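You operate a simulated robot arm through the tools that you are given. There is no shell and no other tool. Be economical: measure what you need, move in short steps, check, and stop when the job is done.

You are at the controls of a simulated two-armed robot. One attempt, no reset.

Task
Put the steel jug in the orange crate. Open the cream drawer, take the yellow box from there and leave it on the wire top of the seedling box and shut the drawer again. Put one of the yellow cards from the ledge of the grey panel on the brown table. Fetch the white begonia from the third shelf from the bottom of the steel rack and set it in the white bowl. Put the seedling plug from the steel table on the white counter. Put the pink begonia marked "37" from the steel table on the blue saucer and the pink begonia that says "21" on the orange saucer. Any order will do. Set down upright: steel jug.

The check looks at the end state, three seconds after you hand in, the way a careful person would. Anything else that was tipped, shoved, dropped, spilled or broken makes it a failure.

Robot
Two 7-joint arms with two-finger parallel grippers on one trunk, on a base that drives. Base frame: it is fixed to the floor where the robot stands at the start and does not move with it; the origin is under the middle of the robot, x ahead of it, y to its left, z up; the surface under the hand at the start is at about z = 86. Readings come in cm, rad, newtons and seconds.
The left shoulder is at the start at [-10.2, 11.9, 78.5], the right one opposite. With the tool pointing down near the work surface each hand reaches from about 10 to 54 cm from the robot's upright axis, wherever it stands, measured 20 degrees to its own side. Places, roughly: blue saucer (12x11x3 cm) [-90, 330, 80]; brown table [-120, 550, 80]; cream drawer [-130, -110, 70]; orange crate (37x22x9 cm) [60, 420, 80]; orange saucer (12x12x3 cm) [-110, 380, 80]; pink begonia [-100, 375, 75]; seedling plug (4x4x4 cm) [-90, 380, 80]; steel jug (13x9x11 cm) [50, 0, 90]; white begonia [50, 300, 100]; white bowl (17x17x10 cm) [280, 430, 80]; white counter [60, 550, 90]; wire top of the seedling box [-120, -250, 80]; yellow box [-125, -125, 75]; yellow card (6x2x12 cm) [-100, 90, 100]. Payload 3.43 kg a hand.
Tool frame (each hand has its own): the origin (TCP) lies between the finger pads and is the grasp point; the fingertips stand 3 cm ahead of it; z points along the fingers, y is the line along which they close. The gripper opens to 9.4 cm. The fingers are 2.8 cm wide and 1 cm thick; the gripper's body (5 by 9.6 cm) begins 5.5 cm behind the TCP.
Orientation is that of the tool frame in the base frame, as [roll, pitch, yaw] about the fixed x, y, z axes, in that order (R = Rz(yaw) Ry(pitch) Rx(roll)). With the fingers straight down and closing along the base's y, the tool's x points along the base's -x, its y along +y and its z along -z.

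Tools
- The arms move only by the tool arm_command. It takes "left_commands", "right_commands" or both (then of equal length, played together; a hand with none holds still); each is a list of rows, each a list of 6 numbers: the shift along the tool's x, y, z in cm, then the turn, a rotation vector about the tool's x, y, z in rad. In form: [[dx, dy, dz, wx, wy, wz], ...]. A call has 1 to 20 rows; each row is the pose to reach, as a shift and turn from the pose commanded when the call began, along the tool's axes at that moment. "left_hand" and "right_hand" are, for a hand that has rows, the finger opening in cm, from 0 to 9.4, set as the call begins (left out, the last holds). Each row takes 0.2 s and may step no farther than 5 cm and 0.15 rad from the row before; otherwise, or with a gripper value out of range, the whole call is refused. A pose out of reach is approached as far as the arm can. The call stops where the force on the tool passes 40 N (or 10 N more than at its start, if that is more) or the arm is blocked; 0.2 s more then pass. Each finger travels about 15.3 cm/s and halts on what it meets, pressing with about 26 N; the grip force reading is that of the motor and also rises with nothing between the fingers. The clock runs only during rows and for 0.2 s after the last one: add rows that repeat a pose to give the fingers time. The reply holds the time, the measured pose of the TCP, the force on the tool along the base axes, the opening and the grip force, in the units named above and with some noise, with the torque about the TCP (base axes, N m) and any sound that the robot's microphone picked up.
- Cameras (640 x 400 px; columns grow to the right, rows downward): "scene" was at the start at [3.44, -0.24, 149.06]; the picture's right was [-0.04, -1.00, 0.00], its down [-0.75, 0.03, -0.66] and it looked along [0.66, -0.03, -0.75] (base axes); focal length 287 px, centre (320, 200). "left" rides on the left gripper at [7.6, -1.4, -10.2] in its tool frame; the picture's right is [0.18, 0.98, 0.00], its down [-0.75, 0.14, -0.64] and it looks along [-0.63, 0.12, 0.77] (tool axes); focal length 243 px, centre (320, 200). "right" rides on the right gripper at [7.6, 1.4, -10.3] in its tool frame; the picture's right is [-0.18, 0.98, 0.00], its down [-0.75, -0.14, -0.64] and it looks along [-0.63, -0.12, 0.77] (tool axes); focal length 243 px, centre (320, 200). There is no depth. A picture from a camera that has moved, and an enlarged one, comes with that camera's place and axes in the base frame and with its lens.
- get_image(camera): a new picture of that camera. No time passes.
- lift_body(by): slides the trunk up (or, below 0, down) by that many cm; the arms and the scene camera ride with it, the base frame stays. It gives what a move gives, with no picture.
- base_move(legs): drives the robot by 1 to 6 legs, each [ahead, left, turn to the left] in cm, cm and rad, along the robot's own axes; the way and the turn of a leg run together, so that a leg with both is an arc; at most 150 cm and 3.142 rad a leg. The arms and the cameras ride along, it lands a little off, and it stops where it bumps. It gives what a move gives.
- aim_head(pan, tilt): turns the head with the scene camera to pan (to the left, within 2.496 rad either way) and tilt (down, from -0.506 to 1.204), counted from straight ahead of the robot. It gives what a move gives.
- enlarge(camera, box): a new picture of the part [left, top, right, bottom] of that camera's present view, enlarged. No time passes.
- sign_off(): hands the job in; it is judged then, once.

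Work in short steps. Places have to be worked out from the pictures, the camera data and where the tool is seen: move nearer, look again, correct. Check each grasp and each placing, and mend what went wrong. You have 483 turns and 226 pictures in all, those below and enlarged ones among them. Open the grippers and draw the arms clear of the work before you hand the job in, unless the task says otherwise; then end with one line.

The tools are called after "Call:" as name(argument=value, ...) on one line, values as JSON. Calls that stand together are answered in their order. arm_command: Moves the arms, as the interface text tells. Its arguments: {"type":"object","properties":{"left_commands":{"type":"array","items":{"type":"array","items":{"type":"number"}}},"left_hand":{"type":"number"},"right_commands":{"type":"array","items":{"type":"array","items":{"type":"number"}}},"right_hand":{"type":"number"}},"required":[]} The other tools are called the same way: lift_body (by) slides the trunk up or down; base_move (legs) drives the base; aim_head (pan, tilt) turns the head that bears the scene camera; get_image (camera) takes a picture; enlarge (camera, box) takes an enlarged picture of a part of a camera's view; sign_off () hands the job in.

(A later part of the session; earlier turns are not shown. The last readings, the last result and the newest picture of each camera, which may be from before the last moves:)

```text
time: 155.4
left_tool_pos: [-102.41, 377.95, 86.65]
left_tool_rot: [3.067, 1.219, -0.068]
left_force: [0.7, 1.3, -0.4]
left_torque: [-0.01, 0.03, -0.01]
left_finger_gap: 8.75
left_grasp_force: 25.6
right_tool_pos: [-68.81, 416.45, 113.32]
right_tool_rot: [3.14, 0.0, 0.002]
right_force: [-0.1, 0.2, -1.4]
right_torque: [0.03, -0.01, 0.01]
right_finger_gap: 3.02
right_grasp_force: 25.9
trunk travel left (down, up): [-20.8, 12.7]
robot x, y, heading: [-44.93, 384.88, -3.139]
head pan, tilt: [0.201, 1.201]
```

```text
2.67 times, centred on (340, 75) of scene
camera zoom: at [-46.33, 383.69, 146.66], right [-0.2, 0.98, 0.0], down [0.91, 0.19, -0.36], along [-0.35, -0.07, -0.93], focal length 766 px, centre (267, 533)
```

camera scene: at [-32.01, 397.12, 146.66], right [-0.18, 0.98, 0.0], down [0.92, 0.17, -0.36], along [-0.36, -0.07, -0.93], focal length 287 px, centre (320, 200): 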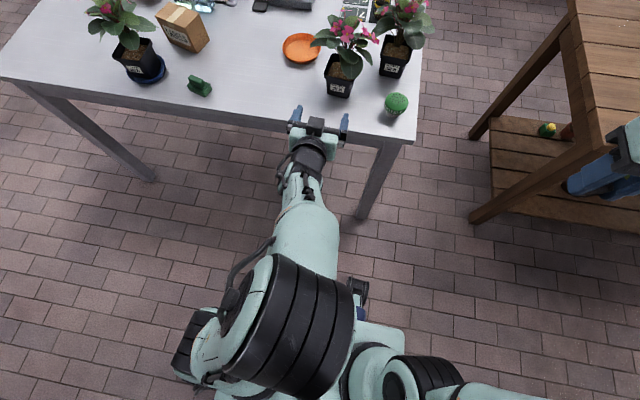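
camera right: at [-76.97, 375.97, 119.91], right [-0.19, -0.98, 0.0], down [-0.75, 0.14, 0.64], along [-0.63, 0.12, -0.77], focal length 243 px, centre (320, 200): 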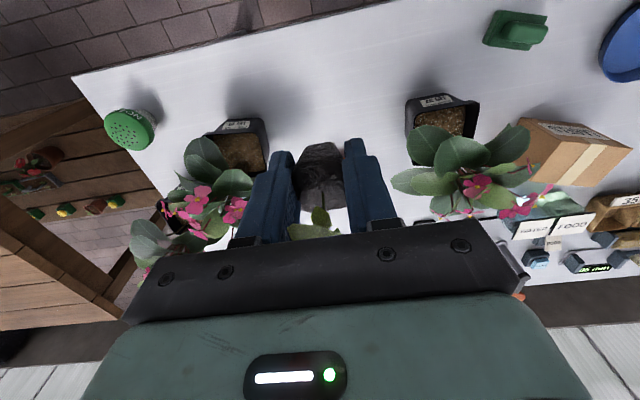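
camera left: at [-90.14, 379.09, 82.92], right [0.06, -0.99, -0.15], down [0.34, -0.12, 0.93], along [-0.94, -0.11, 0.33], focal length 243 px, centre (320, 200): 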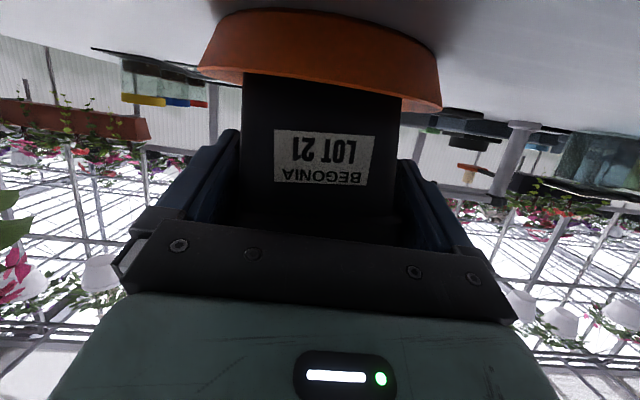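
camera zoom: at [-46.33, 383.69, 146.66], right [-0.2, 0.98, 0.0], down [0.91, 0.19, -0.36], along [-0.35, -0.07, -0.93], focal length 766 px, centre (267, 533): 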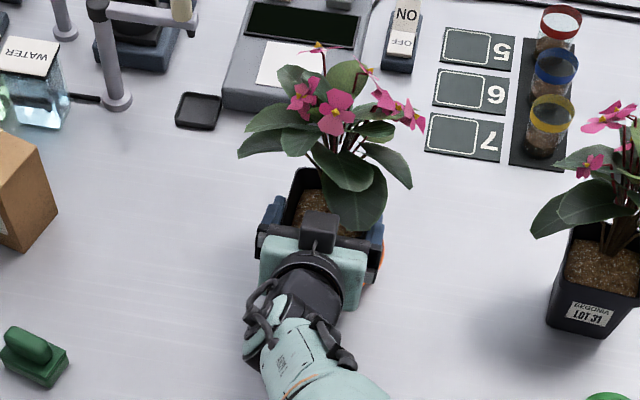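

Weight is now borne by the saucer. I open and withdraw.

Call:
arm_command(left_commands=[[0.1, 0, 0, 0, 0, 0], [0.1, 0, 0, 0, 0, 0]])

Call:
arm_command(left_commands=[[0, 0, 0, 0, 0, 0], [0, 0, 0, 0, 0, 0], [0, 0, -1.5, 0, 0, 0], [0, 0, -3.5, 0, 0, 0], [0, 0, -6.5, 0, 0, 0], [0, 0, -10, 0, 0, 0], [-3, 0, -13, 0, 0, 0], [-6, 0, -16, 0, 0, 0]], left_hand=9.4)

Call:
get_image(camera="left")

Call:
enlarge(camera="scene", box=[220, 0, 460, 150])

```text
time: 156.0
left_tool_pos: [-102.28, 377.97, 86.63]
left_tool_rot: [3.067, 1.22, -0.071]
left_force: [-0.8, -0.1, 2.6]
left_torque: [-0.06, 0.14, -0.02]
left_finger_gap: 8.77
left_grasp_force: 25.8
right_tool_pos: [-68.69, 416.47, 113.3]
right_tool_rot: [3.139, 0.001, 0.002]
right_force: [0.4, 0.7, 0.0]
right_torque: [-0.03, 0.01, -0.01]
right_finger_gap: 3.04
right_grasp_force: 26.0
trunk travel left (down, up): [-20.8, 12.7]
robot x, y, heading: [-44.89, 384.85, -3.14]
head pan, tilt: [0.201, 1.201]
```

```text
time: 157.8
left_tool_pos: [-89.46, 378.1, 97.52]
left_tool_rot: [3.068, 1.218, -0.07]
left_force: [0.3, 0.3, 0.8]
left_torque: [0.02, -0.02, -0.02]
left_finger_gap: 9.39
left_grasp_force: 0.1
right_tool_pos: [-68.75, 416.45, 113.36]
right_tool_rot: [3.14, 0.002, 0.003]
right_force: [0.0, -0.2, -0.5]
right_torque: [0.02, 0.0, 0.0]
right_finger_gap: 3.03
right_grasp_force: 25.8
trunk travel left (down, up): [-20.8, 12.7]
robot x, y, heading: [-44.83, 384.65, -3.137]
head pan, tilt: [0.201, 1.201]
```

```text
138 pictures are left
camera left: at [-77.23, 379.25, 93.91], right [0.06, -0.99, -0.15], down [0.34, -0.12, 0.93], along [-0.94, -0.11, 0.33], focal length 243 px, centre (320, 200)
```

left: 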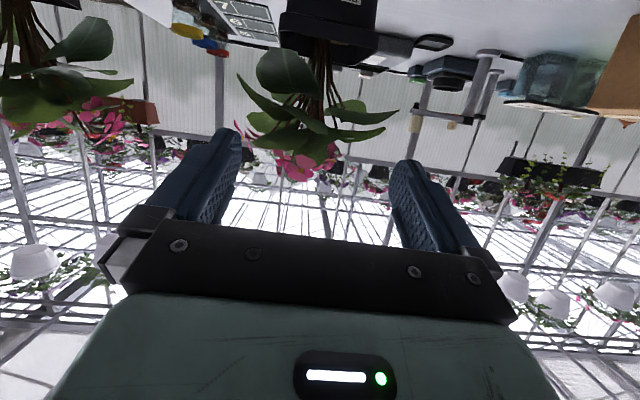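

```text
2.67 times, centred on (340, 75) of scene
camera zoom: at [-46.26, 383.66, 146.66], right [-0.2, 0.98, 0.0], down [0.91, 0.19, -0.36], along [-0.36, -0.07, -0.93], focal length 766 px, centre (267, 533)
```

zoom: 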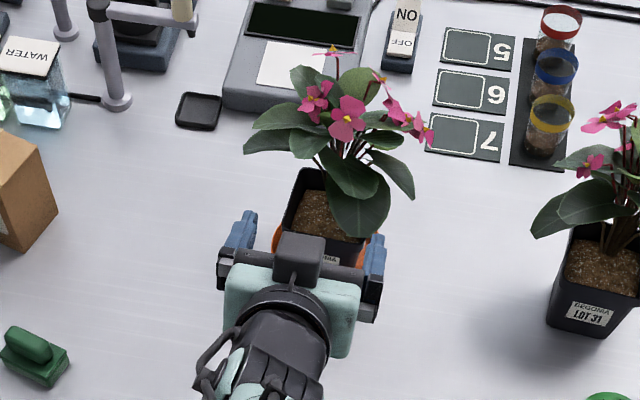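

Both begonias are placed. I back off, check the table once, then turn round toward the white counter.

Call:
base_move(legs=[[-14, 0, 0]])

Call:
aim_head(pan=0.1, tilt=0.8)

Call:
get_image(camera="scene")

```text
time: 159.1
left_tool_pos: [-75.91, 378.21, 97.68]
left_tool_rot: [3.069, 1.22, -0.07]
left_force: [0.1, 0.2, -0.1]
left_torque: [0.0, -0.03, -0.01]
left_finger_gap: 9.39
left_grasp_force: 0.1
right_tool_pos: [-55.01, 416.46, 113.37]
right_tool_rot: [-3.141, 0.001, 0.002]
right_force: [0.6, 0.0, -0.4]
right_torque: [0.02, 0.01, 0.02]
right_finger_gap: 3.06
right_grasp_force: 26.1
trunk travel left (down, up): [-20.8, 12.7]
robot x, y, heading: [-31.18, 384.69, -3.141]
head pan, tilt: [0.201, 1.201]
```

```text
time: 160.0
left_tool_pos: [-75.84, 378.23, 97.54]
left_tool_rot: [3.067, 1.22, -0.069]
left_force: [-0.2, 0.2, -0.7]
left_torque: [0.02, 0.01, 0.0]
left_finger_gap: 9.41
left_grasp_force: 0.0
right_tool_pos: [-55.16, 416.47, 113.29]
right_tool_rot: [-3.141, 0.0, 0.002]
right_force: [-0.9, -0.3, -0.5]
right_torque: [-0.01, 0.03, -0.01]
right_finger_gap: 3.04
right_grasp_force: 26.3
trunk travel left (down, up): [-20.8, 12.7]
robot x, y, heading: [-31.4, 384.56, -3.142]
head pan, tilt: [0.099, 0.799]
```

```text
136 pictures are left
camera scene: at [-35.21, 384.02, 149.43], right [-0.1, 0.99, 0.0], down [0.71, 0.07, -0.7], along [-0.69, -0.07, -0.72], focal length 287 px, centre (320, 200)
```

scene: 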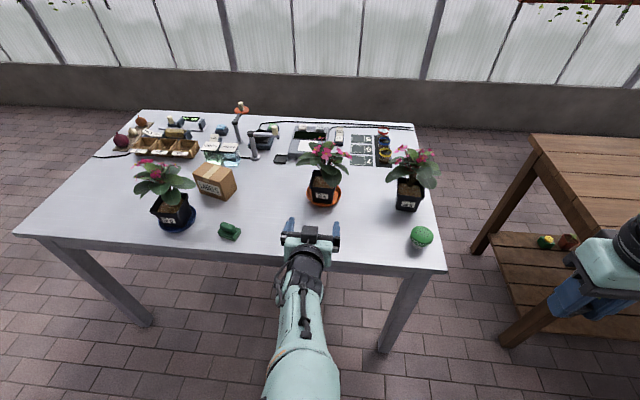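

Both stand well. Now I turn right to face +x and strafe toward the counter.

Call:
base_move(legs=[[0, 0, -3.14], [0, 60, 0]])

Call:
aim_head(pan=0.3, tilt=0.6)

Call:
get_image(camera="scene")

```text
time: 172.9
left_tool_pos: [12.37, 450.81, 97.52]
left_tool_rot: [3.068, 1.219, 3.091]
left_force: [0.2, 0.0, -0.1]
left_torque: [0.02, 0.01, 0.02]
left_finger_gap: 9.4
left_grasp_force: 0.0
right_tool_pos: [-7.65, 412.06, 113.4]
right_tool_rot: [3.141, -0.002, -3.123]
right_force: [0.1, 0.3, 0.2]
right_torque: [0.01, 0.03, 0.03]
right_finger_gap: 3.04
right_grasp_force: 25.4
trunk travel left (down, up): [-20.8, 12.7]
robot x, y, heading: [-31.72, 443.29, 0.017]
head pan, tilt: [0.099, 0.799]
```

```text
time: 173.7
left_tool_pos: [12.34, 450.72, 97.58]
left_tool_rot: [3.07, 1.219, 3.089]
left_force: [0.4, -0.7, -0.5]
left_torque: [0.0, 0.03, 0.03]
left_finger_gap: 9.38
left_grasp_force: 0.1
right_tool_pos: [-7.73, 411.96, 113.46]
right_tool_rot: [3.14, -0.001, -3.123]
right_force: [0.3, 0.6, -0.4]
right_torque: [0.0, 0.0, -0.02]
right_finger_gap: 3.03
right_grasp_force: 25.9
trunk travel left (down, up): [-20.8, 12.7]
robot x, y, heading: [-32.0, 443.43, 0.016]
head pan, tilt: [0.3, 0.6]
```

```text
135 pictures are left
camera scene: at [-28.07, 446.12, 151.12], right [0.31, -0.95, 0.0], down [-0.54, -0.18, -0.82], along [0.78, 0.26, -0.57], focal length 287 px, centre (320, 200)
```

scene: 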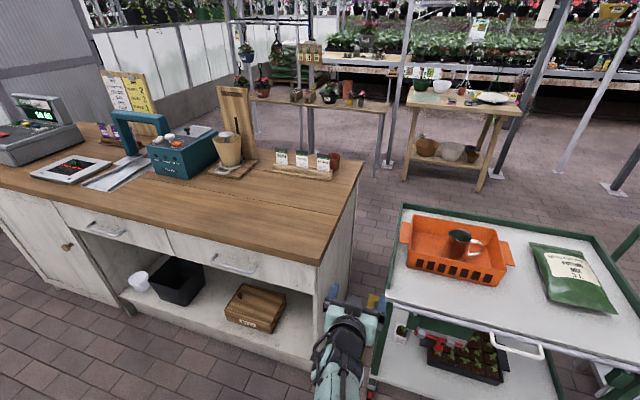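

The counter top is clear near its front edge around (38, 485). I lift the left hand out of the way and drive in front of it.

Call:
arm_command(left_commands=[[-2, 0, -2, 0, 0, 0], [-4, 0, -4, 0, 0, 0], [-6, 0, -6, 0, 0, 0], [-7.7, 0, -8.1, 0, 0, 0]])

Call:
base_move(legs=[[0, 54, -0.016], [29, 0, 0]])

Call:
aim_head(pan=-0.25, tilt=0.95)

Call:
get_image(camera="scene")

```text
time: 174.4
left_tool_pos: [10.85, 458.92, 101.05]
left_tool_rot: [2.983, 1.155, -3.097]
left_force: [0.7, -0.3, -0.7]
left_torque: [-0.01, -0.02, -0.03]
left_finger_gap: 9.39
left_grasp_force: 0.1
right_tool_pos: [-7.65, 411.99, 113.43]
right_tool_rot: [3.142, -0.001, -3.121]
right_force: [-0.5, -0.5, -0.8]
right_torque: [0.01, -0.02, 0.01]
right_finger_gap: 3.05
right_grasp_force: 25.8
trunk travel left (down, up): [-20.8, 12.7]
robot x, y, heading: [-32.16, 443.34, 0.02]
head pan, tilt: [0.3, 0.6]
stopped in row 3 (left hand): the arm was blocked; the commanded pose is now the measured one
```

```text
time: 181.3
left_tool_pos: [39.76, 511.67, 100.82]
left_tool_rot: [2.983, 1.155, -3.121]
left_force: [-0.3, 0.7, 0.9]
left_torque: [0.02, 0.01, 0.02]
left_finger_gap: 9.4
left_grasp_force: 0.0
right_tool_pos: [19.96, 465.3, 113.4]
right_tool_rot: [3.141, -0.001, 3.139]
right_force: [0.3, -0.3, -1.3]
right_torque: [0.0, 0.02, -0.01]
right_finger_gap: 3.02
right_grasp_force: 26.4
trunk travel left (down, up): [-20.8, 12.7]
robot x, y, heading: [-3.47, 497.3, -0.003]
head pan, tilt: [0.3, 0.6]
```

```text
time: 182.2
left_tool_pos: [39.76, 511.76, 100.92]
left_tool_rot: [2.983, 1.154, -3.12]
left_force: [-0.6, -0.1, 0.4]
left_torque: [-0.01, -0.01, -0.06]
left_finger_gap: 9.4
left_grasp_force: 0.1
right_tool_pos: [20.03, 465.39, 113.42]
right_tool_rot: [-3.141, 0.001, 3.139]
right_force: [-0.3, -0.3, -0.7]
right_torque: [0.03, -0.01, 0.02]
right_finger_gap: 3.04
right_grasp_force: 25.8
trunk travel left (down, up): [-20.8, 12.7]
robot x, y, heading: [-3.75, 497.36, -0.008]
head pan, tilt: [-0.25, 0.949]
```

```text
134 pictures are left
camera scene: at [-0.99, 495.51, 148.28], right [-0.25, -0.97, 0.0], down [-0.79, 0.2, -0.58], along [0.56, -0.15, -0.81], focal length 287 px, centre (320, 200)
```

scene: 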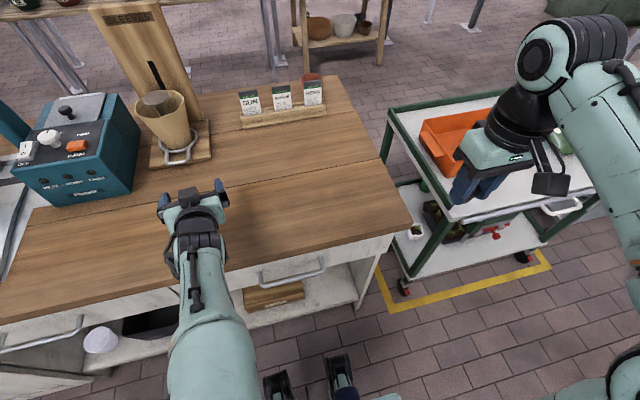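

Target spot (40, 484) is free. I swing the right hand over it.

Call:
arm_command(right_commands=[[-3, 3, 0, 0, 0, 0], [-6, 6, 0, 0, 0, 0], [-9, 9, 0, 0, 0, 0], [-12, 12, 0, 0, 0, 0], [-15, 15, 0, 0, 0, 0], [-18, 18, 1, 0, 0, 0], [-20, 18.6, 4, 0, 0, 0], [-20, 18.6, 8, 0, 0, 0], [-20, 18.6, 12, 0, 0, 0]])

Call:
get_image(camera="scene")

Call:
get_image(camera="right")

```text
time: 184.2
left_tool_pos: [39.84, 511.71, 101.1]
left_tool_rot: [2.983, 1.155, -3.122]
left_force: [-0.8, -0.2, -0.4]
left_torque: [0.01, -0.02, 0.01]
left_finger_gap: 9.39
left_grasp_force: 0.0
right_tool_pos: [40.28, 484.0, 101.07]
right_tool_rot: [3.14, 0.0, 3.138]
right_force: [0.1, 0.2, -0.3]
right_torque: [-0.03, 0.03, -0.01]
right_finger_gap: 3.02
right_grasp_force: 25.7
right hand out of reach, approached as far as the arm can: row 6, 7
trunk travel left (down, up): [-20.8, 12.7]
robot x, y, heading: [-3.91, 497.2, -0.004]
head pan, tilt: [-0.25, 0.949]
```

```text
133 pictures are left
camera scene: at [-0.92, 495.46, 148.28], right [-0.25, -0.97, 0.0], down [-0.79, 0.2, -0.58], along [0.56, -0.15, -0.81], focal length 287 px, centre (320, 200)
```

scene: 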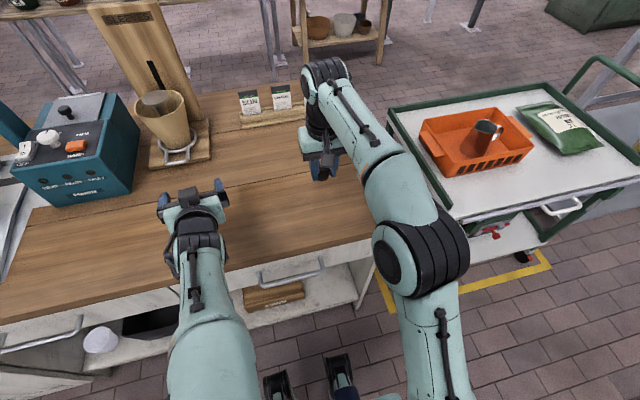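

```text
132 pictures are left
camera right: at [32.7, 485.47, 111.53], right [0.19, 0.98, 0.0], down [0.75, -0.14, 0.64], along [0.63, -0.12, -0.77], focal length 243 px, centre (320, 200)
```

right: 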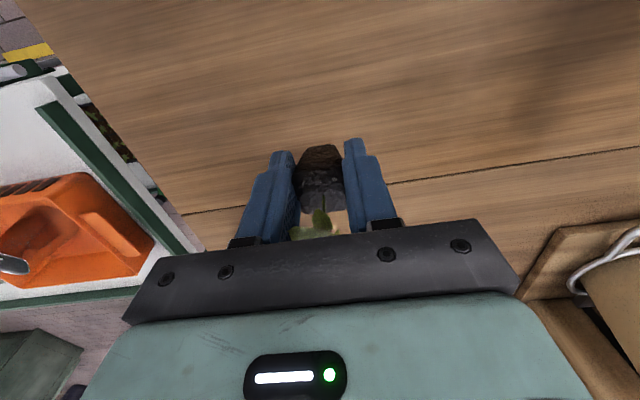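

Over clear wood. I lower in steps to find the surface.

Call:
arm_command(right_commands=[[0.5, 0, 1.5, 0, 0, 0], [1, 0, 3, 0, 0, 0], [1.3, 0, 4, 0, 0, 0], [1.3, 0, 4.6, 0, 0, 0], [1.3, 0, 5.2, 0, 0, 0]])

Call:
arm_command(right_commands=[[0, 0, 0.3, 0, 0, 0], [0, 0, 0.6, 0, 0, 0], [0, 0, 0.9, 0, 0, 0], [0, 0, 1.2, 0, 0, 0]])

```text
time: 185.4
left_tool_pos: [39.79, 511.72, 101.01]
left_tool_rot: [2.983, 1.154, -3.122]
left_force: [-0.5, -0.8, -0.6]
left_torque: [0.0, 0.0, 0.01]
left_finger_gap: 9.38
left_grasp_force: 0.1
right_tool_pos: [38.8, 483.78, 96.1]
right_tool_rot: [3.14, 0.0, 3.136]
right_force: [-0.2, 0.7, -0.2]
right_torque: [0.02, 0.01, 0.02]
right_finger_gap: 3.08
right_grasp_force: 26.3
trunk travel left (down, up): [-20.8, 12.7]
robot x, y, heading: [-3.45, 496.93, -0.006]
head pan, tilt: [-0.25, 0.949]
```

```text
time: 186.4
left_tool_pos: [39.78, 511.8, 101.01]
left_tool_rot: [2.982, 1.156, -3.122]
left_force: [0.7, 0.3, 0.5]
left_torque: [-0.01, -0.01, 0.02]
left_finger_gap: 9.39
left_grasp_force: 0.1
right_tool_pos: [38.95, 483.88, 95.01]
right_tool_rot: [3.141, -0.001, 3.138]
right_force: [-0.2, -0.1, -0.7]
right_torque: [-0.02, 0.02, -0.01]
right_finger_gap: 3.05
right_grasp_force: 25.8
trunk travel left (down, up): [-20.8, 12.7]
robot x, y, heading: [-3.41, 497.37, -0.005]
head pan, tilt: [-0.25, 0.949]
```

Call:
arm_command(right_commands=[[0, 0, 0.3, 0, 0, 0], [0, 0, 0.6, 0, 0, 0], [0, 0, 0.9, 0, 0, 0], [0, 0, 1.2, 0, 0, 0]])

Call:
get_image(camera="right")

```text
time: 187.5
left_tool_pos: [39.56, 511.67, 101.08]
left_tool_rot: [2.983, 1.156, -3.117]
left_force: [-0.4, -0.3, -0.9]
left_torque: [-0.03, -0.02, -0.02]
left_finger_gap: 9.38
left_grasp_force: 0.1
right_tool_pos: [38.85, 483.96, 94.45]
right_tool_rot: [3.135, 0.015, 3.138]
right_force: [-4.7, -0.6, 11.6]
right_torque: [-0.03, 0.2, 0.0]
right_finger_gap: 3.05
right_grasp_force: 26.1
trunk travel left (down, up): [-20.8, 12.7]
robot x, y, heading: [-3.85, 497.65, -0.006]
head pan, tilt: [-0.25, 0.949]
stopped in row 4 (right hand): the force on the tool passed its limit at 43 N (the readings are from after the stop); the commanded pose is now the measured one
```

```text
131 pictures are left
camera right: at [31.08, 485.32, 104.68], right [0.19, 0.98, 0.01], down [0.74, -0.15, 0.65], along [0.64, -0.12, -0.76], focal length 243 px, centre (320, 200)
```

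right: 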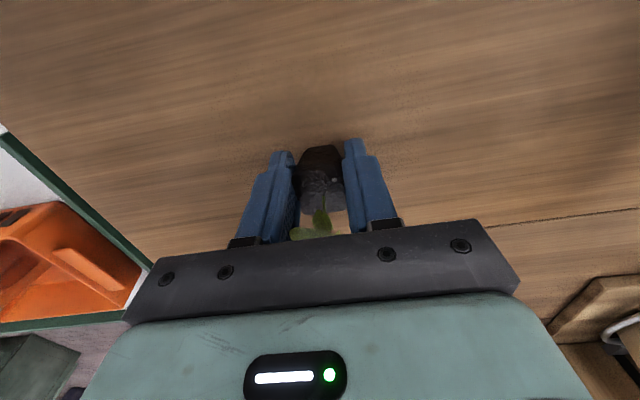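

The plug stands on the wood. I raise 0.15 cm, open, and lift away straight up.

Call:
arm_command(right_commands=[[0, 0, -0.15, 0, 0, 0], [0, 0, -0.15, 0, 0, 0]])

Call:
arm_command(right_commands=[[0, 0, 0, 0, 0, 0], [0, 0, 0, 0, 0, 0], [0, 0, -2, 0, 0, 0], [0, 0, -5, 0, 0, 0], [0, 0, -9, 0, 0, 0], [0, 0, -13, 0, 0, 0], [4, 0, -16, 0, 0, 0], [8, 0, -18, 0, 0, 0]], right_hand=7.5)

Call:
get_image(camera="right")

```text
time: 188.1
left_tool_pos: [39.64, 511.79, 100.99]
left_tool_rot: [2.983, 1.154, -3.12]
left_force: [0.1, -0.2, 0.1]
left_torque: [0.01, -0.04, 0.0]
left_finger_gap: 9.38
left_grasp_force: 0.0
right_tool_pos: [38.83, 483.82, 94.45]
right_tool_rot: [3.136, 0.014, 3.137]
right_force: [-2.0, 1.6, 7.5]
right_torque: [0.06, 0.01, -0.02]
right_finger_gap: 3.06
right_grasp_force: 26.1
trunk travel left (down, up): [-20.8, 12.7]
robot x, y, heading: [-3.74, 496.88, -0.003]
head pan, tilt: [-0.25, 0.949]
```

```text
time: 189.9
left_tool_pos: [39.75, 511.75, 101.02]
left_tool_rot: [2.984, 1.156, -3.12]
left_force: [0.0, -0.1, -0.4]
left_torque: [0.02, 0.0, -0.03]
left_finger_gap: 9.4
left_grasp_force: 0.1
right_tool_pos: [30.61, 484.09, 112.61]
right_tool_rot: [3.135, 0.016, 3.134]
right_force: [0.4, -0.5, -0.2]
right_torque: [0.01, -0.02, -0.03]
right_finger_gap: 7.48
right_grasp_force: 0.1
trunk travel left (down, up): [-20.8, 12.7]
robot x, y, heading: [-3.58, 497.18, -0.002]
head pan, tilt: [-0.25, 0.949]
```

```text
130 pictures are left
camera right: at [22.87, 485.49, 122.8], right [0.19, 0.98, 0.01], down [0.74, -0.15, 0.65], along [0.64, -0.12, -0.76], focal length 243 px, centre (320, 200)
```

right: 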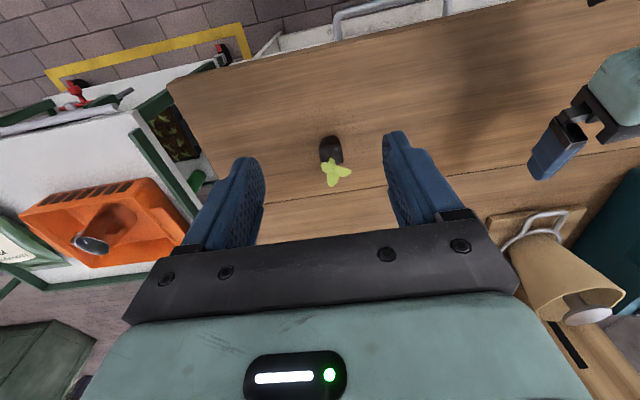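

The plug stands on the counter. Next the rack: I back out and strafe down the aisle to face it.

Call:
base_move(legs=[[-30, 0, 0], [0, -100, 0], [0, -88, 0]])

Call:
aim_head(pan=0.0, tilt=0.5)

Call:
get_image(camera="scene")

```text
time: 208.2
left_tool_pos: [10.67, 326.28, 101.1]
left_tool_rot: [2.983, 1.153, -3.099]
left_force: [-0.7, 1.1, 0.2]
left_torque: [-0.02, -0.02, -0.02]
left_finger_gap: 9.41
left_grasp_force: 0.1
right_tool_pos: [2.34, 298.28, 112.51]
right_tool_rot: [3.136, 0.014, -3.122]
right_force: [0.5, -0.4, 0.2]
right_torque: [0.04, -0.03, 0.0]
right_finger_gap: 7.48
right_grasp_force: 0.0
trunk travel left (down, up): [-20.8, 12.7]
robot x, y, heading: [-32.51, 310.53, 0.015]
head pan, tilt: [-0.25, 0.949]
```

```text
time: 209.1
left_tool_pos: [10.67, 326.25, 100.95]
left_tool_rot: [2.981, 1.154, -3.098]
left_force: [-0.3, 0.3, -0.6]
left_torque: [0.01, 0.02, 0.0]
left_finger_gap: 9.4
left_grasp_force: 0.1
right_tool_pos: [2.31, 298.23, 112.49]
right_tool_rot: [3.135, 0.014, -3.124]
right_force: [0.4, 0.4, 0.1]
right_torque: [0.01, 0.02, 0.0]
right_finger_gap: 7.51
right_grasp_force: 0.1
trunk travel left (down, up): [-20.8, 12.7]
robot x, y, heading: [-32.95, 310.5, 0.016]
head pan, tilt: [0.0, 0.499]
```

```text
129 pictures are left
camera scene: at [-27.63, 310.89, 152.02], right [0.02, -1.0, 0.0], down [-0.48, -0.01, -0.88], along [0.88, 0.02, -0.48], focal length 287 px, centre (320, 200)
```

scene: 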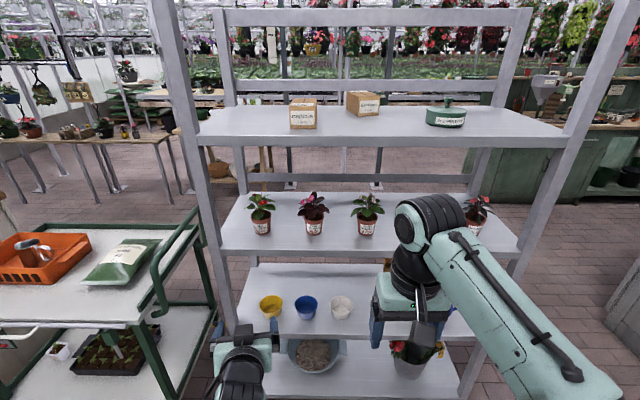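

Call:
arm_command(right_commands=[[3, -2, 0, 0, 0, 0], [5, -6, 0, 0, 0, 0], [5, -10, 0, 0, 0, 0], [5, -14, 0, 0, 0, 0], [5, -18, 0, 0, 0, 0], [5, -22, 0, 0, 0, 0]])

Call:
enlarge(camera="scene", box=[220, 160, 540, 360])

```text
time: 210.5
left_tool_pos: [10.66, 326.16, 100.94]
left_tool_rot: [2.982, 1.155, -3.098]
left_force: [0.5, 0.4, 0.1]
left_torque: [-0.03, -0.03, 0.01]
left_finger_gap: 9.4
left_grasp_force: 0.1
right_tool_pos: [-2.26, 276.19, 112.06]
right_tool_rot: [3.137, 0.014, -3.123]
right_force: [-0.4, -1.1, -0.4]
right_torque: [0.02, 0.01, -0.01]
right_finger_gap: 7.5
right_grasp_force: 0.0
trunk travel left (down, up): [-20.8, 12.7]
robot x, y, heading: [-31.97, 310.84, 0.018]
head pan, tilt: [0.0, 0.499]
```

```text
2.00 times, centred on (380, 260) of scene
camera zoom: at [-27.6, 310.83, 152.03], right [0.02, -1.0, 0.0], down [-0.48, -0.01, -0.88], along [0.88, 0.02, -0.48], focal length 574 px, centre (200, 80)
```

zoom: 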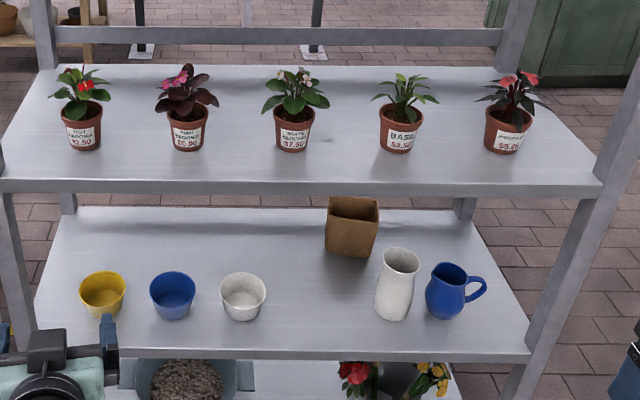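

The middle one is the "WHITE BEGONIA". I triangulate its place with the left hand's camera.

Call:
get_image(camera="left")

```text
127 pictures are left
camera left: at [-1.27, 322.45, 97.95], right [-0.26, 0.96, -0.11], down [-0.3, 0.02, 0.95], along [0.92, 0.28, 0.28], focal length 243 px, centre (320, 200)
```

left: 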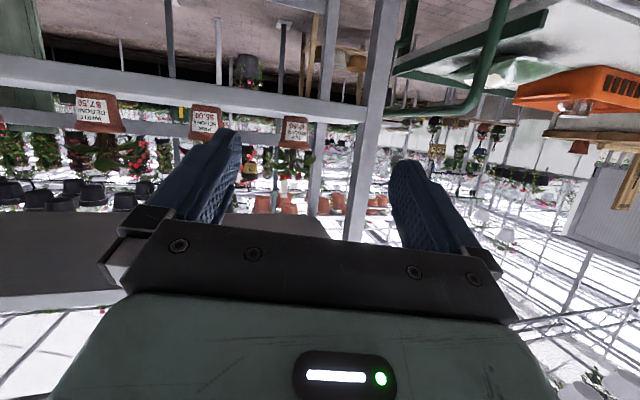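

The white begonia pot sits at about (54, 297), shelf z≈95.5, pot 7 cm high. For this shelf I'd rather have the hand camera on top, so I try rolling the left wrist half a turn.

Call:
arm_command(left_commands=[[0, 0, 0, 0, 0, 0.15], [0, 0, 0, 0, 0, 0.3], [0, 0, 0, 0, 0, 0.45], [0, 0, 0, 0, 0, 0.6], [0, 0, 0, 0, 0, 0.75], [0, 0, 0, 0, 0, 0.9], [0, 0, 0, 0, 0, 1.05], [0, 0, 0, 0, 0, 1.2], [0, 0, 0, 0, 0, 1.35], [0, 0, 0, 0, 0, 1.5], [0, 0, 0, 0, 0, 1.65], [0, 0, 0, 0, 0, 1.8], [0, 0, 0, 0, 0, 1.95], [0, 0, 0, 0, 0, 2.1]])

```text
time: 213.5
left_tool_pos: [10.75, 326.18, 101.04]
left_tool_rot: [2.056, -0.546, 1.52]
left_force: [0.3, -0.2, -0.1]
left_torque: [-0.01, 0.0, 0.01]
left_finger_gap: 9.38
left_grasp_force: 0.1
right_tool_pos: [-2.31, 276.34, 111.96]
right_tool_rot: [3.137, 0.013, -3.124]
right_force: [0.8, -1.2, -0.2]
right_torque: [0.04, -0.01, -0.03]
right_finger_gap: 7.49
right_grasp_force: 0.0
trunk travel left (down, up): [-20.8, 12.7]
robot x, y, heading: [-32.25, 311.11, 0.019]
head pan, tilt: [0.0, 0.499]
```

It followed 2.1 rad without trouble. I add the remaining turn.

Call:
arm_command(left_commands=[[0, 0, 0, 0, 0, 0.15], [0, 0, 0, 0, 0, 0.3], [0, 0, 0, 0, 0, 0.45], [0, 0, 0, 0, 0, 0.6], [0, 0, 0, 0, 0, 0.75], [0, 0, 0, 0, 0, 0.9], [0, 0, 0, 0, 0, 1.0]])

Call:
get_image(camera="left")

```text
time: 215.1
left_tool_pos: [10.75, 326.34, 101.02]
left_tool_rot: [-3.071, -1.158, 0.14]
left_force: [0.4, 0.3, 0.1]
left_torque: [0.04, -0.01, 0.03]
left_finger_gap: 9.4
left_grasp_force: 0.3
right_tool_pos: [-2.35, 276.22, 111.94]
right_tool_rot: [3.137, 0.013, -3.125]
right_force: [0.2, -0.5, -0.3]
right_torque: [0.04, 0.0, -0.03]
right_finger_gap: 7.5
right_grasp_force: 0.0
trunk travel left (down, up): [-20.8, 12.7]
robot x, y, heading: [-32.34, 310.84, 0.02]
head pan, tilt: [0.0, 0.499]
```

```text
126 pictures are left
camera left: at [4.24, 325.8, 112.08], right [0.27, -0.95, 0.14], down [-0.84, -0.31, -0.44], along [0.46, 0.0, -0.89], focal length 243 px, centre (320, 200)
```

left: 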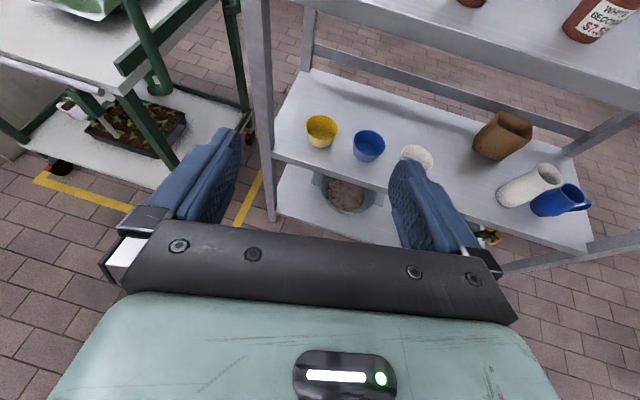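

The wrist allows it: camera on top now. I straighten the fingers toward +x, then drive so the hand faces the white begonia.

Call:
arm_command(left_commands=[[0, 0, 0, -0.1, 0.003, 0.043], [0, 0, 0, -0.199, 0.006, 0.087], [0, 0, 0, -0.199, 0.006, 0.087]])

Call:
base_move(legs=[[20, -28, -0.017]])

Call:
get_image(camera="left")

Call:
get_image(camera="scene")

```text
time: 215.9
left_tool_pos: [10.64, 326.04, 101.07]
left_tool_rot: [-3.074, -1.158, -0.075]
left_force: [-0.5, -0.3, 0.3]
left_torque: [-0.04, 0.0, 0.0]
left_finger_gap: 9.39
left_grasp_force: 0.0
right_tool_pos: [-2.37, 276.38, 112.05]
right_tool_rot: [3.136, 0.014, -3.124]
right_force: [-0.1, -1.0, -0.6]
right_torque: [-0.01, -0.04, 0.02]
right_finger_gap: 7.51
right_grasp_force: 0.1
trunk travel left (down, up): [-20.8, 12.7]
robot x, y, heading: [-32.12, 310.9, 0.019]
head pan, tilt: [0.0, 0.499]
```

```text
time: 219.0
left_tool_pos: [31.47, 297.18, 100.98]
left_tool_rot: [-3.074, -1.159, -0.093]
left_force: [-0.6, -0.1, 0.1]
left_torque: [0.01, -0.02, -0.02]
left_finger_gap: 9.39
left_grasp_force: 0.1
right_tool_pos: [17.3, 247.74, 112.08]
right_tool_rot: [3.135, 0.015, 3.136]
right_force: [-0.3, 0.5, 0.0]
right_torque: [-0.01, -0.01, 0.03]
right_finger_gap: 7.5
right_grasp_force: 0.1
trunk travel left (down, up): [-20.8, 12.7]
robot x, y, heading: [-11.94, 282.53, -0.003]
head pan, tilt: [0.0, 0.499]
```

```text
125 pictures are left
camera left: at [25.08, 298.37, 112.04], right [0.04, -0.99, 0.14], down [-0.89, -0.1, -0.44], along [0.45, -0.11, -0.89], focal length 243 px, centre (320, 200)
```

left: 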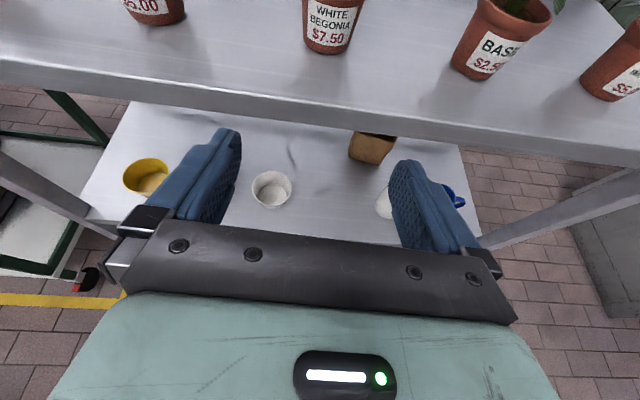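

```text
124 pictures are left
camera scene: at [-7.24, 282.73, 152.03], right [0.0, -1.0, 0.0], down [-0.48, 0.0, -0.88], along [0.88, 0.0, -0.48], focal length 287 px, centre (320, 200)
```

scene: 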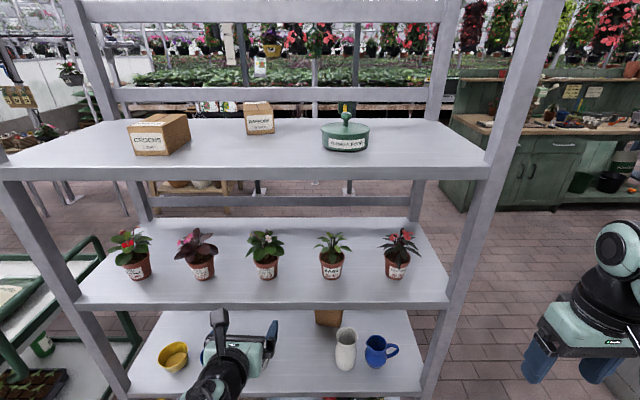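

Pot bottom is at about (53.9, 296.4). I lift the hand a little and drive 8 cm forward.

Call:
arm_command(left_commands=[[0.9, 0, -0.4, 0, 0, 0], [1.8, 0, -0.8, 0, 0, 0]])

Call:
base_move(legs=[[7, 0, 0]])

Call:
get_image(camera="left")

```text
time: 219.6
left_tool_pos: [31.54, 297.19, 102.89]
left_tool_rot: [-3.074, -1.157, -0.097]
left_force: [0.5, -0.3, -0.1]
left_torque: [0.0, -0.01, 0.0]
left_finger_gap: 9.4
left_grasp_force: 0.0
right_tool_pos: [17.37, 247.62, 112.12]
right_tool_rot: [3.137, 0.015, 3.136]
right_force: [0.2, -0.5, 0.6]
right_torque: [-0.03, -0.02, 0.01]
right_finger_gap: 7.51
right_grasp_force: 0.1
trunk travel left (down, up): [-20.8, 12.7]
robot x, y, heading: [-11.54, 282.78, -0.005]
head pan, tilt: [0.0, 0.499]
```

```text
time: 220.6
left_tool_pos: [38.6, 297.09, 102.83]
left_tool_rot: [-3.076, -1.158, -0.094]
left_force: [0.4, -0.2, 0.1]
left_torque: [0.03, -0.01, 0.04]
left_finger_gap: 9.39
left_grasp_force: 0.0
right_tool_pos: [24.62, 247.51, 112.14]
right_tool_rot: [3.137, 0.012, 3.134]
right_force: [0.2, -0.4, 0.6]
right_torque: [0.01, 0.06, 0.0]
right_finger_gap: 7.49
right_grasp_force: 0.0
trunk travel left (down, up): [-20.8, 12.7]
robot x, y, heading: [-5.04, 282.73, -0.012]
head pan, tilt: [0.0, 0.499]
```

```text
123 pictures are left
camera left: at [32.32, 298.28, 113.91], right [0.04, -0.99, 0.14], down [-0.89, -0.1, -0.44], along [0.45, -0.11, -0.89], focal length 243 px, centre (320, 200)
```

left: 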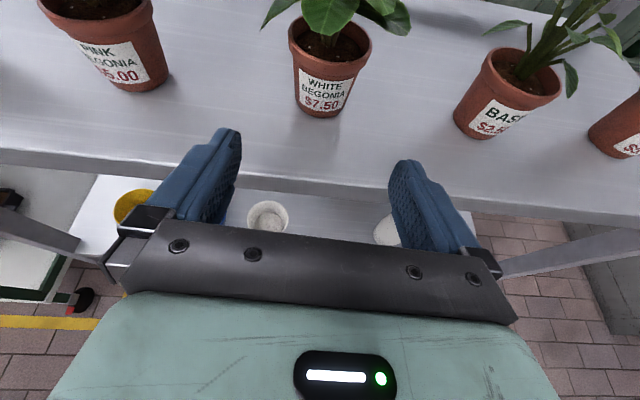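

Good view. I set the opening to 8.5 and advance most of the way along the fingers.

Call:
arm_command(left_commands=[[0.4, 0.2, 3, 0, 0, 0], [0.9, 0.4, 6, 0, 0, 0], [1.4, 0.45, 9, 0, 0, 0]], left_hand=8.5)

Call:
get_image(camera="left")

Call:
enlarge(camera="scene", box=[160, 200, 360, 325])

```text
time: 221.4
left_tool_pos: [47.71, 296.72, 100.63]
left_tool_rot: [-3.079, -1.158, -0.091]
left_force: [-0.3, 0.9, -0.8]
left_torque: [-0.01, 0.0, -0.01]
left_finger_gap: 8.52
left_grasp_force: 0.0
right_tool_pos: [24.42, 247.51, 112.14]
right_tool_rot: [3.136, 0.014, 3.137]
right_force: [0.5, 0.1, 0.9]
right_torque: [0.0, 0.0, 0.0]
right_finger_gap: 7.48
right_grasp_force: 0.1
trunk travel left (down, up): [-20.8, 12.7]
robot x, y, heading: [-5.16, 282.5, -0.007]
head pan, tilt: [0.0, 0.499]
```

```text
122 pictures are left
camera left: at [41.28, 297.8, 111.6], right [0.04, -0.99, 0.14], down [-0.89, -0.1, -0.44], along [0.45, -0.11, -0.89], focal length 243 px, centre (320, 200)
```

left: 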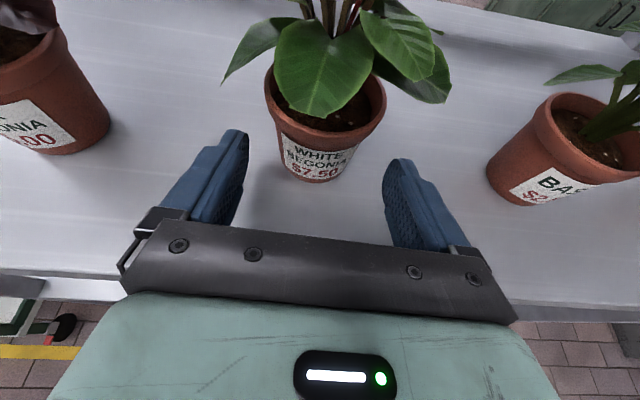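

```text
3.20 times, centred on (260, 262) of scene
camera zoom: at [-0.07, 282.72, 152.03], right [-0.01, -1.0, 0.0], down [-0.48, 0.0, -0.88], along [0.88, 0.0, -0.48], focal length 919 px, centre (512, 0)
```

zoom: 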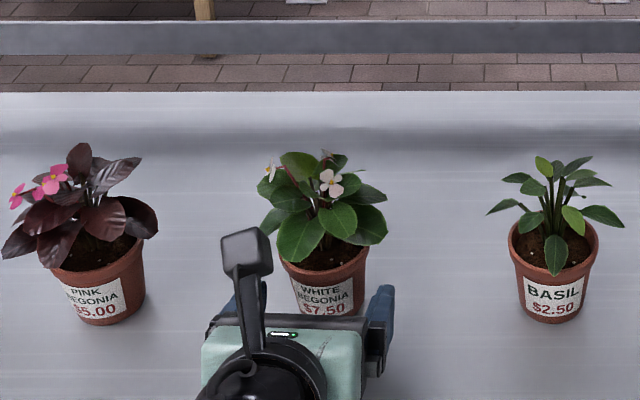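

Aligned; leaves are clear of the camera. I advance the last 4.4 cm and close.

Call:
arm_command(left_commands=[[0.1, 0.1, 1.5, 0, 0, 0], [0.25, 0.1, 3, 0, 0, 0], [0.39, 0.1, 4.4, 0, 0, 0]])

Call:
arm_command(left_commands=[[0, 0, 0, 0, 0, 0], [0, 0, 0, 0, 0, 0], [0, 0, 0, 0, 0, 0], [0, 0, 0, 0, 0, 0]], left_hand=0)

Call:
get_image(camera="left")

```text
time: 222.2
left_tool_pos: [51.59, 296.31, 99.27]
left_tool_rot: [-3.078, -1.159, -0.093]
left_force: [0.0, 0.2, -0.4]
left_torque: [-0.01, 0.02, 0.01]
left_finger_gap: 8.5
left_grasp_force: 0.0
right_tool_pos: [24.33, 247.6, 112.04]
right_tool_rot: [3.136, 0.014, 3.137]
right_force: [1.0, 0.1, 0.7]
right_torque: [-0.02, -0.04, 0.0]
right_finger_gap: 7.51
right_grasp_force: 0.0
trunk travel left (down, up): [-20.8, 12.7]
robot x, y, heading: [-4.69, 282.78, -0.001]
head pan, tilt: [0.0, 0.499]
```

```text
time: 223.2
left_tool_pos: [51.59, 296.34, 99.34]
left_tool_rot: [-3.077, -1.161, -0.096]
left_force: [0.8, 0.4, 2.2]
left_torque: [-0.08, -0.06, 0.05]
left_finger_gap: 6.43
left_grasp_force: 26.0
right_tool_pos: [24.45, 247.59, 112.05]
right_tool_rot: [3.137, 0.015, 3.138]
right_force: [0.9, 0.1, 0.0]
right_torque: [-0.01, 0.01, 0.01]
right_finger_gap: 7.52
right_grasp_force: 0.2
trunk travel left (down, up): [-20.8, 12.7]
robot x, y, heading: [-4.96, 282.53, -0.004]
head pan, tilt: [0.0, 0.499]
```

```text
120 pictures are left
camera left: at [45.24, 297.5, 110.31], right [0.04, -0.99, 0.14], down [-0.89, -0.1, -0.44], along [0.45, -0.11, -0.89], focal length 243 px, centre (320, 200)
```

left: 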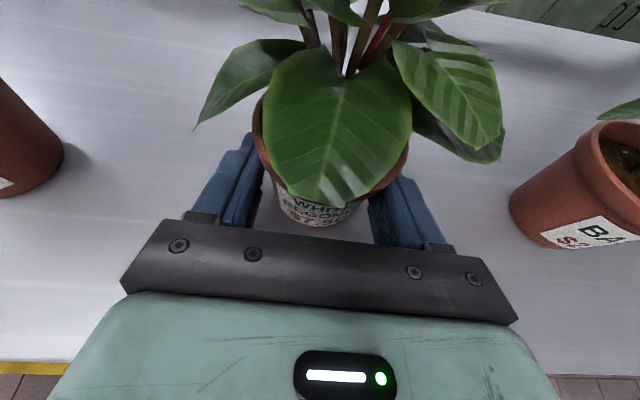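

Gripped at 6.4 cm. I lift 3 cm and check, then draw it out of the rack.

Call:
arm_command(left_commands=[[0.9, 0, -0.4, 0, 0, 0], [1.8, 0, -0.8, 0, 0, 0], [2.75, 0, -1.2, 0, 0, 0], [3.7, 0, -1.6, 0, 0, 0]])

Call:
enlarge(camera="scene", box=[160, 200, 360, 325])

```text
time: 224.2
left_tool_pos: [51.68, 296.21, 103.19]
left_tool_rot: [-3.076, -1.157, -0.096]
left_force: [-0.9, 0.3, -1.4]
left_torque: [0.0, 0.03, -0.01]
left_finger_gap: 6.42
left_grasp_force: 26.0
right_tool_pos: [24.35, 247.63, 112.05]
right_tool_rot: [3.136, 0.014, 3.137]
right_force: [-0.8, 0.8, 0.2]
right_torque: [-0.03, 0.01, -0.03]
right_finger_gap: 7.5
right_grasp_force: 0.0
trunk travel left (down, up): [-20.8, 12.7]
robot x, y, heading: [-4.9, 282.81, -0.009]
head pan, tilt: [0.0, 0.499]
```

```text
3.20 times, centred on (260, 262) of scene
camera zoom: at [-0.13, 282.72, 152.03], right [-0.01, -1.0, 0.0], down [-0.48, 0.0, -0.88], along [0.88, 0.0, -0.48], focal length 919 px, centre (512, 0)
```

zoom: 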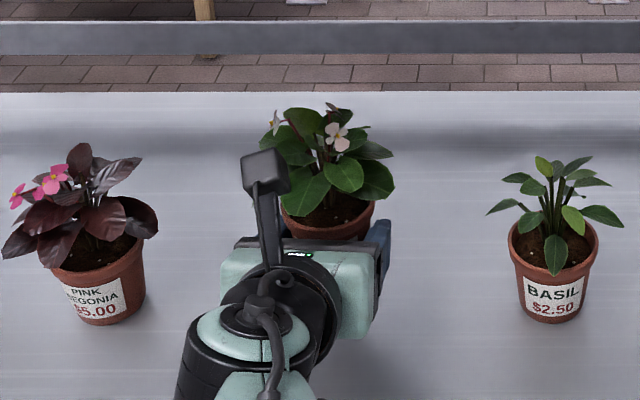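

The begonia is free. I back out of the rack, tuck the right hand in, and strafe to the corridor south of the rack.

Call:
base_move(legs=[[-34, 0, 0]])

Call:
arm_command(right_commands=[[0, 4, 0, 0, 0, 0], [0, 8, 0, 0, 0, 0], [0, 12, 0, 0, 0, 0], [0, 16, 0, 0, 0, 0]])

Call:
base_move(legs=[[0, -93, 0]])

Call:
aim_head(pan=0.1, tilt=0.35)

Call:
get_image(camera="scene")

```text
time: 226.4
left_tool_pos: [18.6, 296.11, 103.16]
left_tool_rot: [-3.075, -1.158, -0.1]
left_force: [0.3, 0.3, -1.5]
left_torque: [-0.02, 0.02, 0.03]
left_finger_gap: 6.43
left_grasp_force: 26.0
right_tool_pos: [-8.93, 247.67, 112.03]
right_tool_rot: [3.136, 0.016, 3.13]
right_force: [-0.6, -0.1, -0.8]
right_torque: [-0.04, -0.02, 0.0]
right_finger_gap: 7.47
right_grasp_force: 0.1
trunk travel left (down, up): [-20.8, 12.7]
robot x, y, heading: [-38.2, 282.91, -0.006]
head pan, tilt: [0.0, 0.499]
```

```text
time: 227.4
left_tool_pos: [18.67, 296.09, 103.12]
left_tool_rot: [-3.078, -1.159, -0.101]
left_force: [-0.4, 0.3, -1.8]
left_torque: [0.0, 0.03, 0.0]
left_finger_gap: 6.41
left_grasp_force: 26.2
right_tool_pos: [-8.46, 263.88, 112.14]
right_tool_rot: [3.137, 0.015, 3.13]
right_force: [-0.3, -0.2, 0.1]
right_torque: [-0.02, 0.0, 0.0]
right_finger_gap: 7.51
right_grasp_force: 0.0
trunk travel left (down, up): [-20.8, 12.7]
robot x, y, heading: [-38.04, 282.77, -0.007]
head pan, tilt: [0.0, 0.499]
```

```text
time: 235.8
left_tool_pos: [17.28, 203.39, 103.27]
left_tool_rot: [-3.077, -1.16, -0.113]
left_force: [-0.6, -0.1, -2.7]
left_torque: [0.02, 0.04, 0.01]
left_finger_gap: 6.39
left_grasp_force: 26.2
right_tool_pos: [-10.38, 171.33, 112.27]
right_tool_rot: [3.136, 0.014, 3.117]
right_force: [-0.2, -0.1, -0.3]
right_torque: [0.01, 0.02, -0.02]
right_finger_gap: 7.5
right_grasp_force: 0.0
trunk travel left (down, up): [-20.8, 12.7]
robot x, y, heading: [-39.37, 191.16, -0.024]
head pan, tilt: [0.0, 0.499]
```

```text
time: 236.5
left_tool_pos: [17.39, 203.3, 103.23]
left_tool_rot: [-3.074, -1.159, -0.113]
left_force: [0.1, -0.3, -2.4]
left_torque: [0.0, 0.03, 0.0]
left_finger_gap: 6.36
left_grasp_force: 26.1
right_tool_pos: [-10.29, 171.27, 112.17]
right_tool_rot: [3.138, 0.013, 3.116]
right_force: [-0.3, 0.3, -0.3]
right_torque: [0.02, -0.02, 0.0]
right_finger_gap: 7.51
right_grasp_force: 0.1
trunk travel left (down, up): [-20.8, 12.7]
robot x, y, heading: [-39.34, 190.94, -0.024]
head pan, tilt: [0.099, 0.351]
```

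```text
118 pictures are left
camera scene: at [-34.56, 191.81, 153.39], right [0.08, -1.0, 0.0], down [-0.34, -0.03, -0.94], along [0.94, 0.07, -0.34], focal length 287 px, centre (320, 200)
```

scene: 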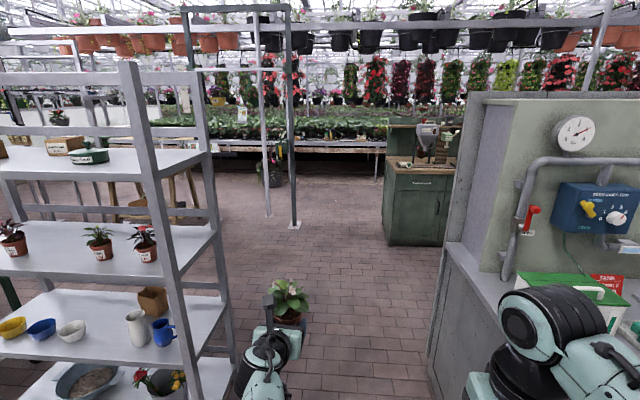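

The corridor is clear, about y 135–246. I straighten and drive through to x≈135, then look left for the bowl.

Call:
base_move(legs=[[0, 0, 0.024], [120, 0, 0]])

Call:
base_move(legs=[[55, 0, 0]])

Call:
aim_head(pan=1.0, tilt=0.4)

Call:
get_image(camera="scene")

```text
time: 242.9
left_tool_pos: [136.55, 205.56, 103.23]
left_tool_rot: [-3.074, -1.159, -0.083]
left_force: [-0.2, 0.5, -1.2]
left_torque: [-0.03, 0.04, -0.02]
left_finger_gap: 6.36
left_grasp_force: 26.0
right_tool_pos: [109.9, 172.54, 112.27]
right_tool_rot: [3.137, 0.014, -3.135]
right_force: [-0.7, 0.7, -0.8]
right_torque: [-0.01, 0.01, -0.02]
right_finger_gap: 7.5
right_grasp_force: 0.2
trunk travel left (down, up): [-20.8, 12.7]
robot x, y, heading: [80.41, 191.41, 0.005]
head pan, tilt: [0.099, 0.351]
```

```text
time: 246.0
left_tool_pos: [190.22, 205.86, 103.16]
left_tool_rot: [-3.074, -1.158, -0.082]
left_force: [0.1, -0.4, -1.7]
left_torque: [-0.03, 0.05, 0.02]
left_finger_gap: 6.35
left_grasp_force: 26.3
right_tool_pos: [163.67, 172.93, 112.24]
right_tool_rot: [3.136, 0.013, -3.135]
right_force: [-0.2, -0.1, 0.6]
right_torque: [-0.02, 0.0, 0.01]
right_finger_gap: 7.5
right_grasp_force: 0.0
trunk travel left (down, up): [-20.8, 12.7]
robot x, y, heading: [133.78, 191.51, 0.01]
head pan, tilt: [0.099, 0.351]
```

```text
time: 247.2
left_tool_pos: [190.27, 205.78, 103.18]
left_tool_rot: [-3.076, -1.159, -0.085]
left_force: [-1.1, -0.2, -2.3]
left_torque: [0.02, -0.02, -0.01]
left_finger_gap: 6.3
left_grasp_force: 26.3
right_tool_pos: [163.56, 172.91, 112.34]
right_tool_rot: [3.136, 0.015, -3.134]
right_force: [-0.9, -0.4, -0.5]
right_torque: [-0.02, -0.01, 0.01]
right_finger_gap: 7.49
right_grasp_force: 0.1
trunk travel left (down, up): [-20.8, 12.7]
robot x, y, heading: [133.55, 191.4, 0.004]
head pan, tilt: [1.0, 0.4]
```

```text
117 pictures are left
camera scene: at [134.43, 199.54, 152.94], right [0.84, -0.54, 0.0], down [-0.21, -0.33, -0.92], along [0.49, 0.78, -0.39], focal length 287 px, centre (320, 200)
```

scene: 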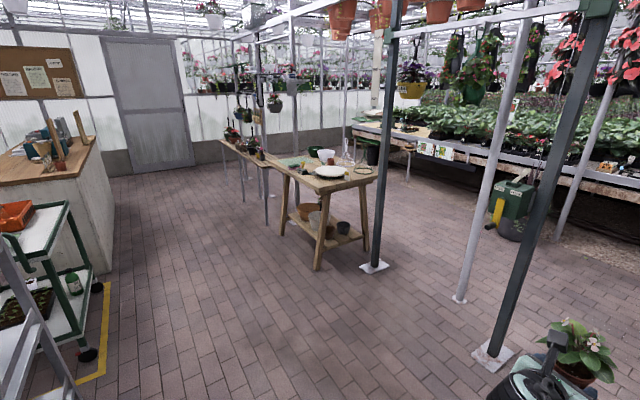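

The wooden table is ahead. I enlarge it to find the white bowl.

Call:
enlarge(camera="scene", box=[220, 120, 400, 232])

Call:
get_image(camera="left")

```text
3.56 times, centred on (310, 176) of scene
camera zoom: at [134.43, 199.54, 152.94], right [0.84, -0.54, 0.0], down [-0.21, -0.33, -0.92], along [0.49, 0.78, -0.39], focal length 1021 px, centre (356, 285)
```

zoom: 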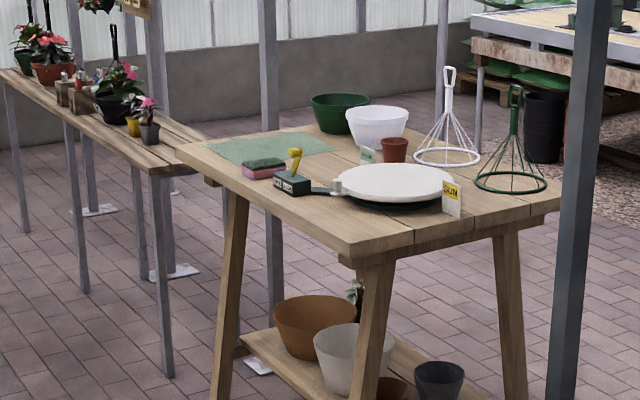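

```text
115 pictures are left
camera left: at [183.87, 206.89, 114.29], right [0.05, -0.99, 0.14], down [-0.89, -0.11, -0.44], along [0.45, -0.1, -0.89], focal length 243 px, centre (320, 200)
```

left: 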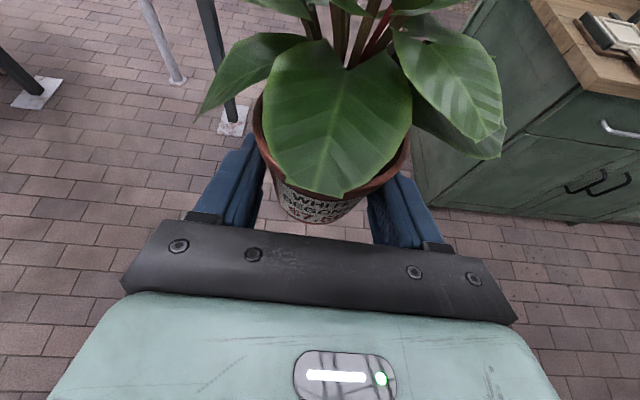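

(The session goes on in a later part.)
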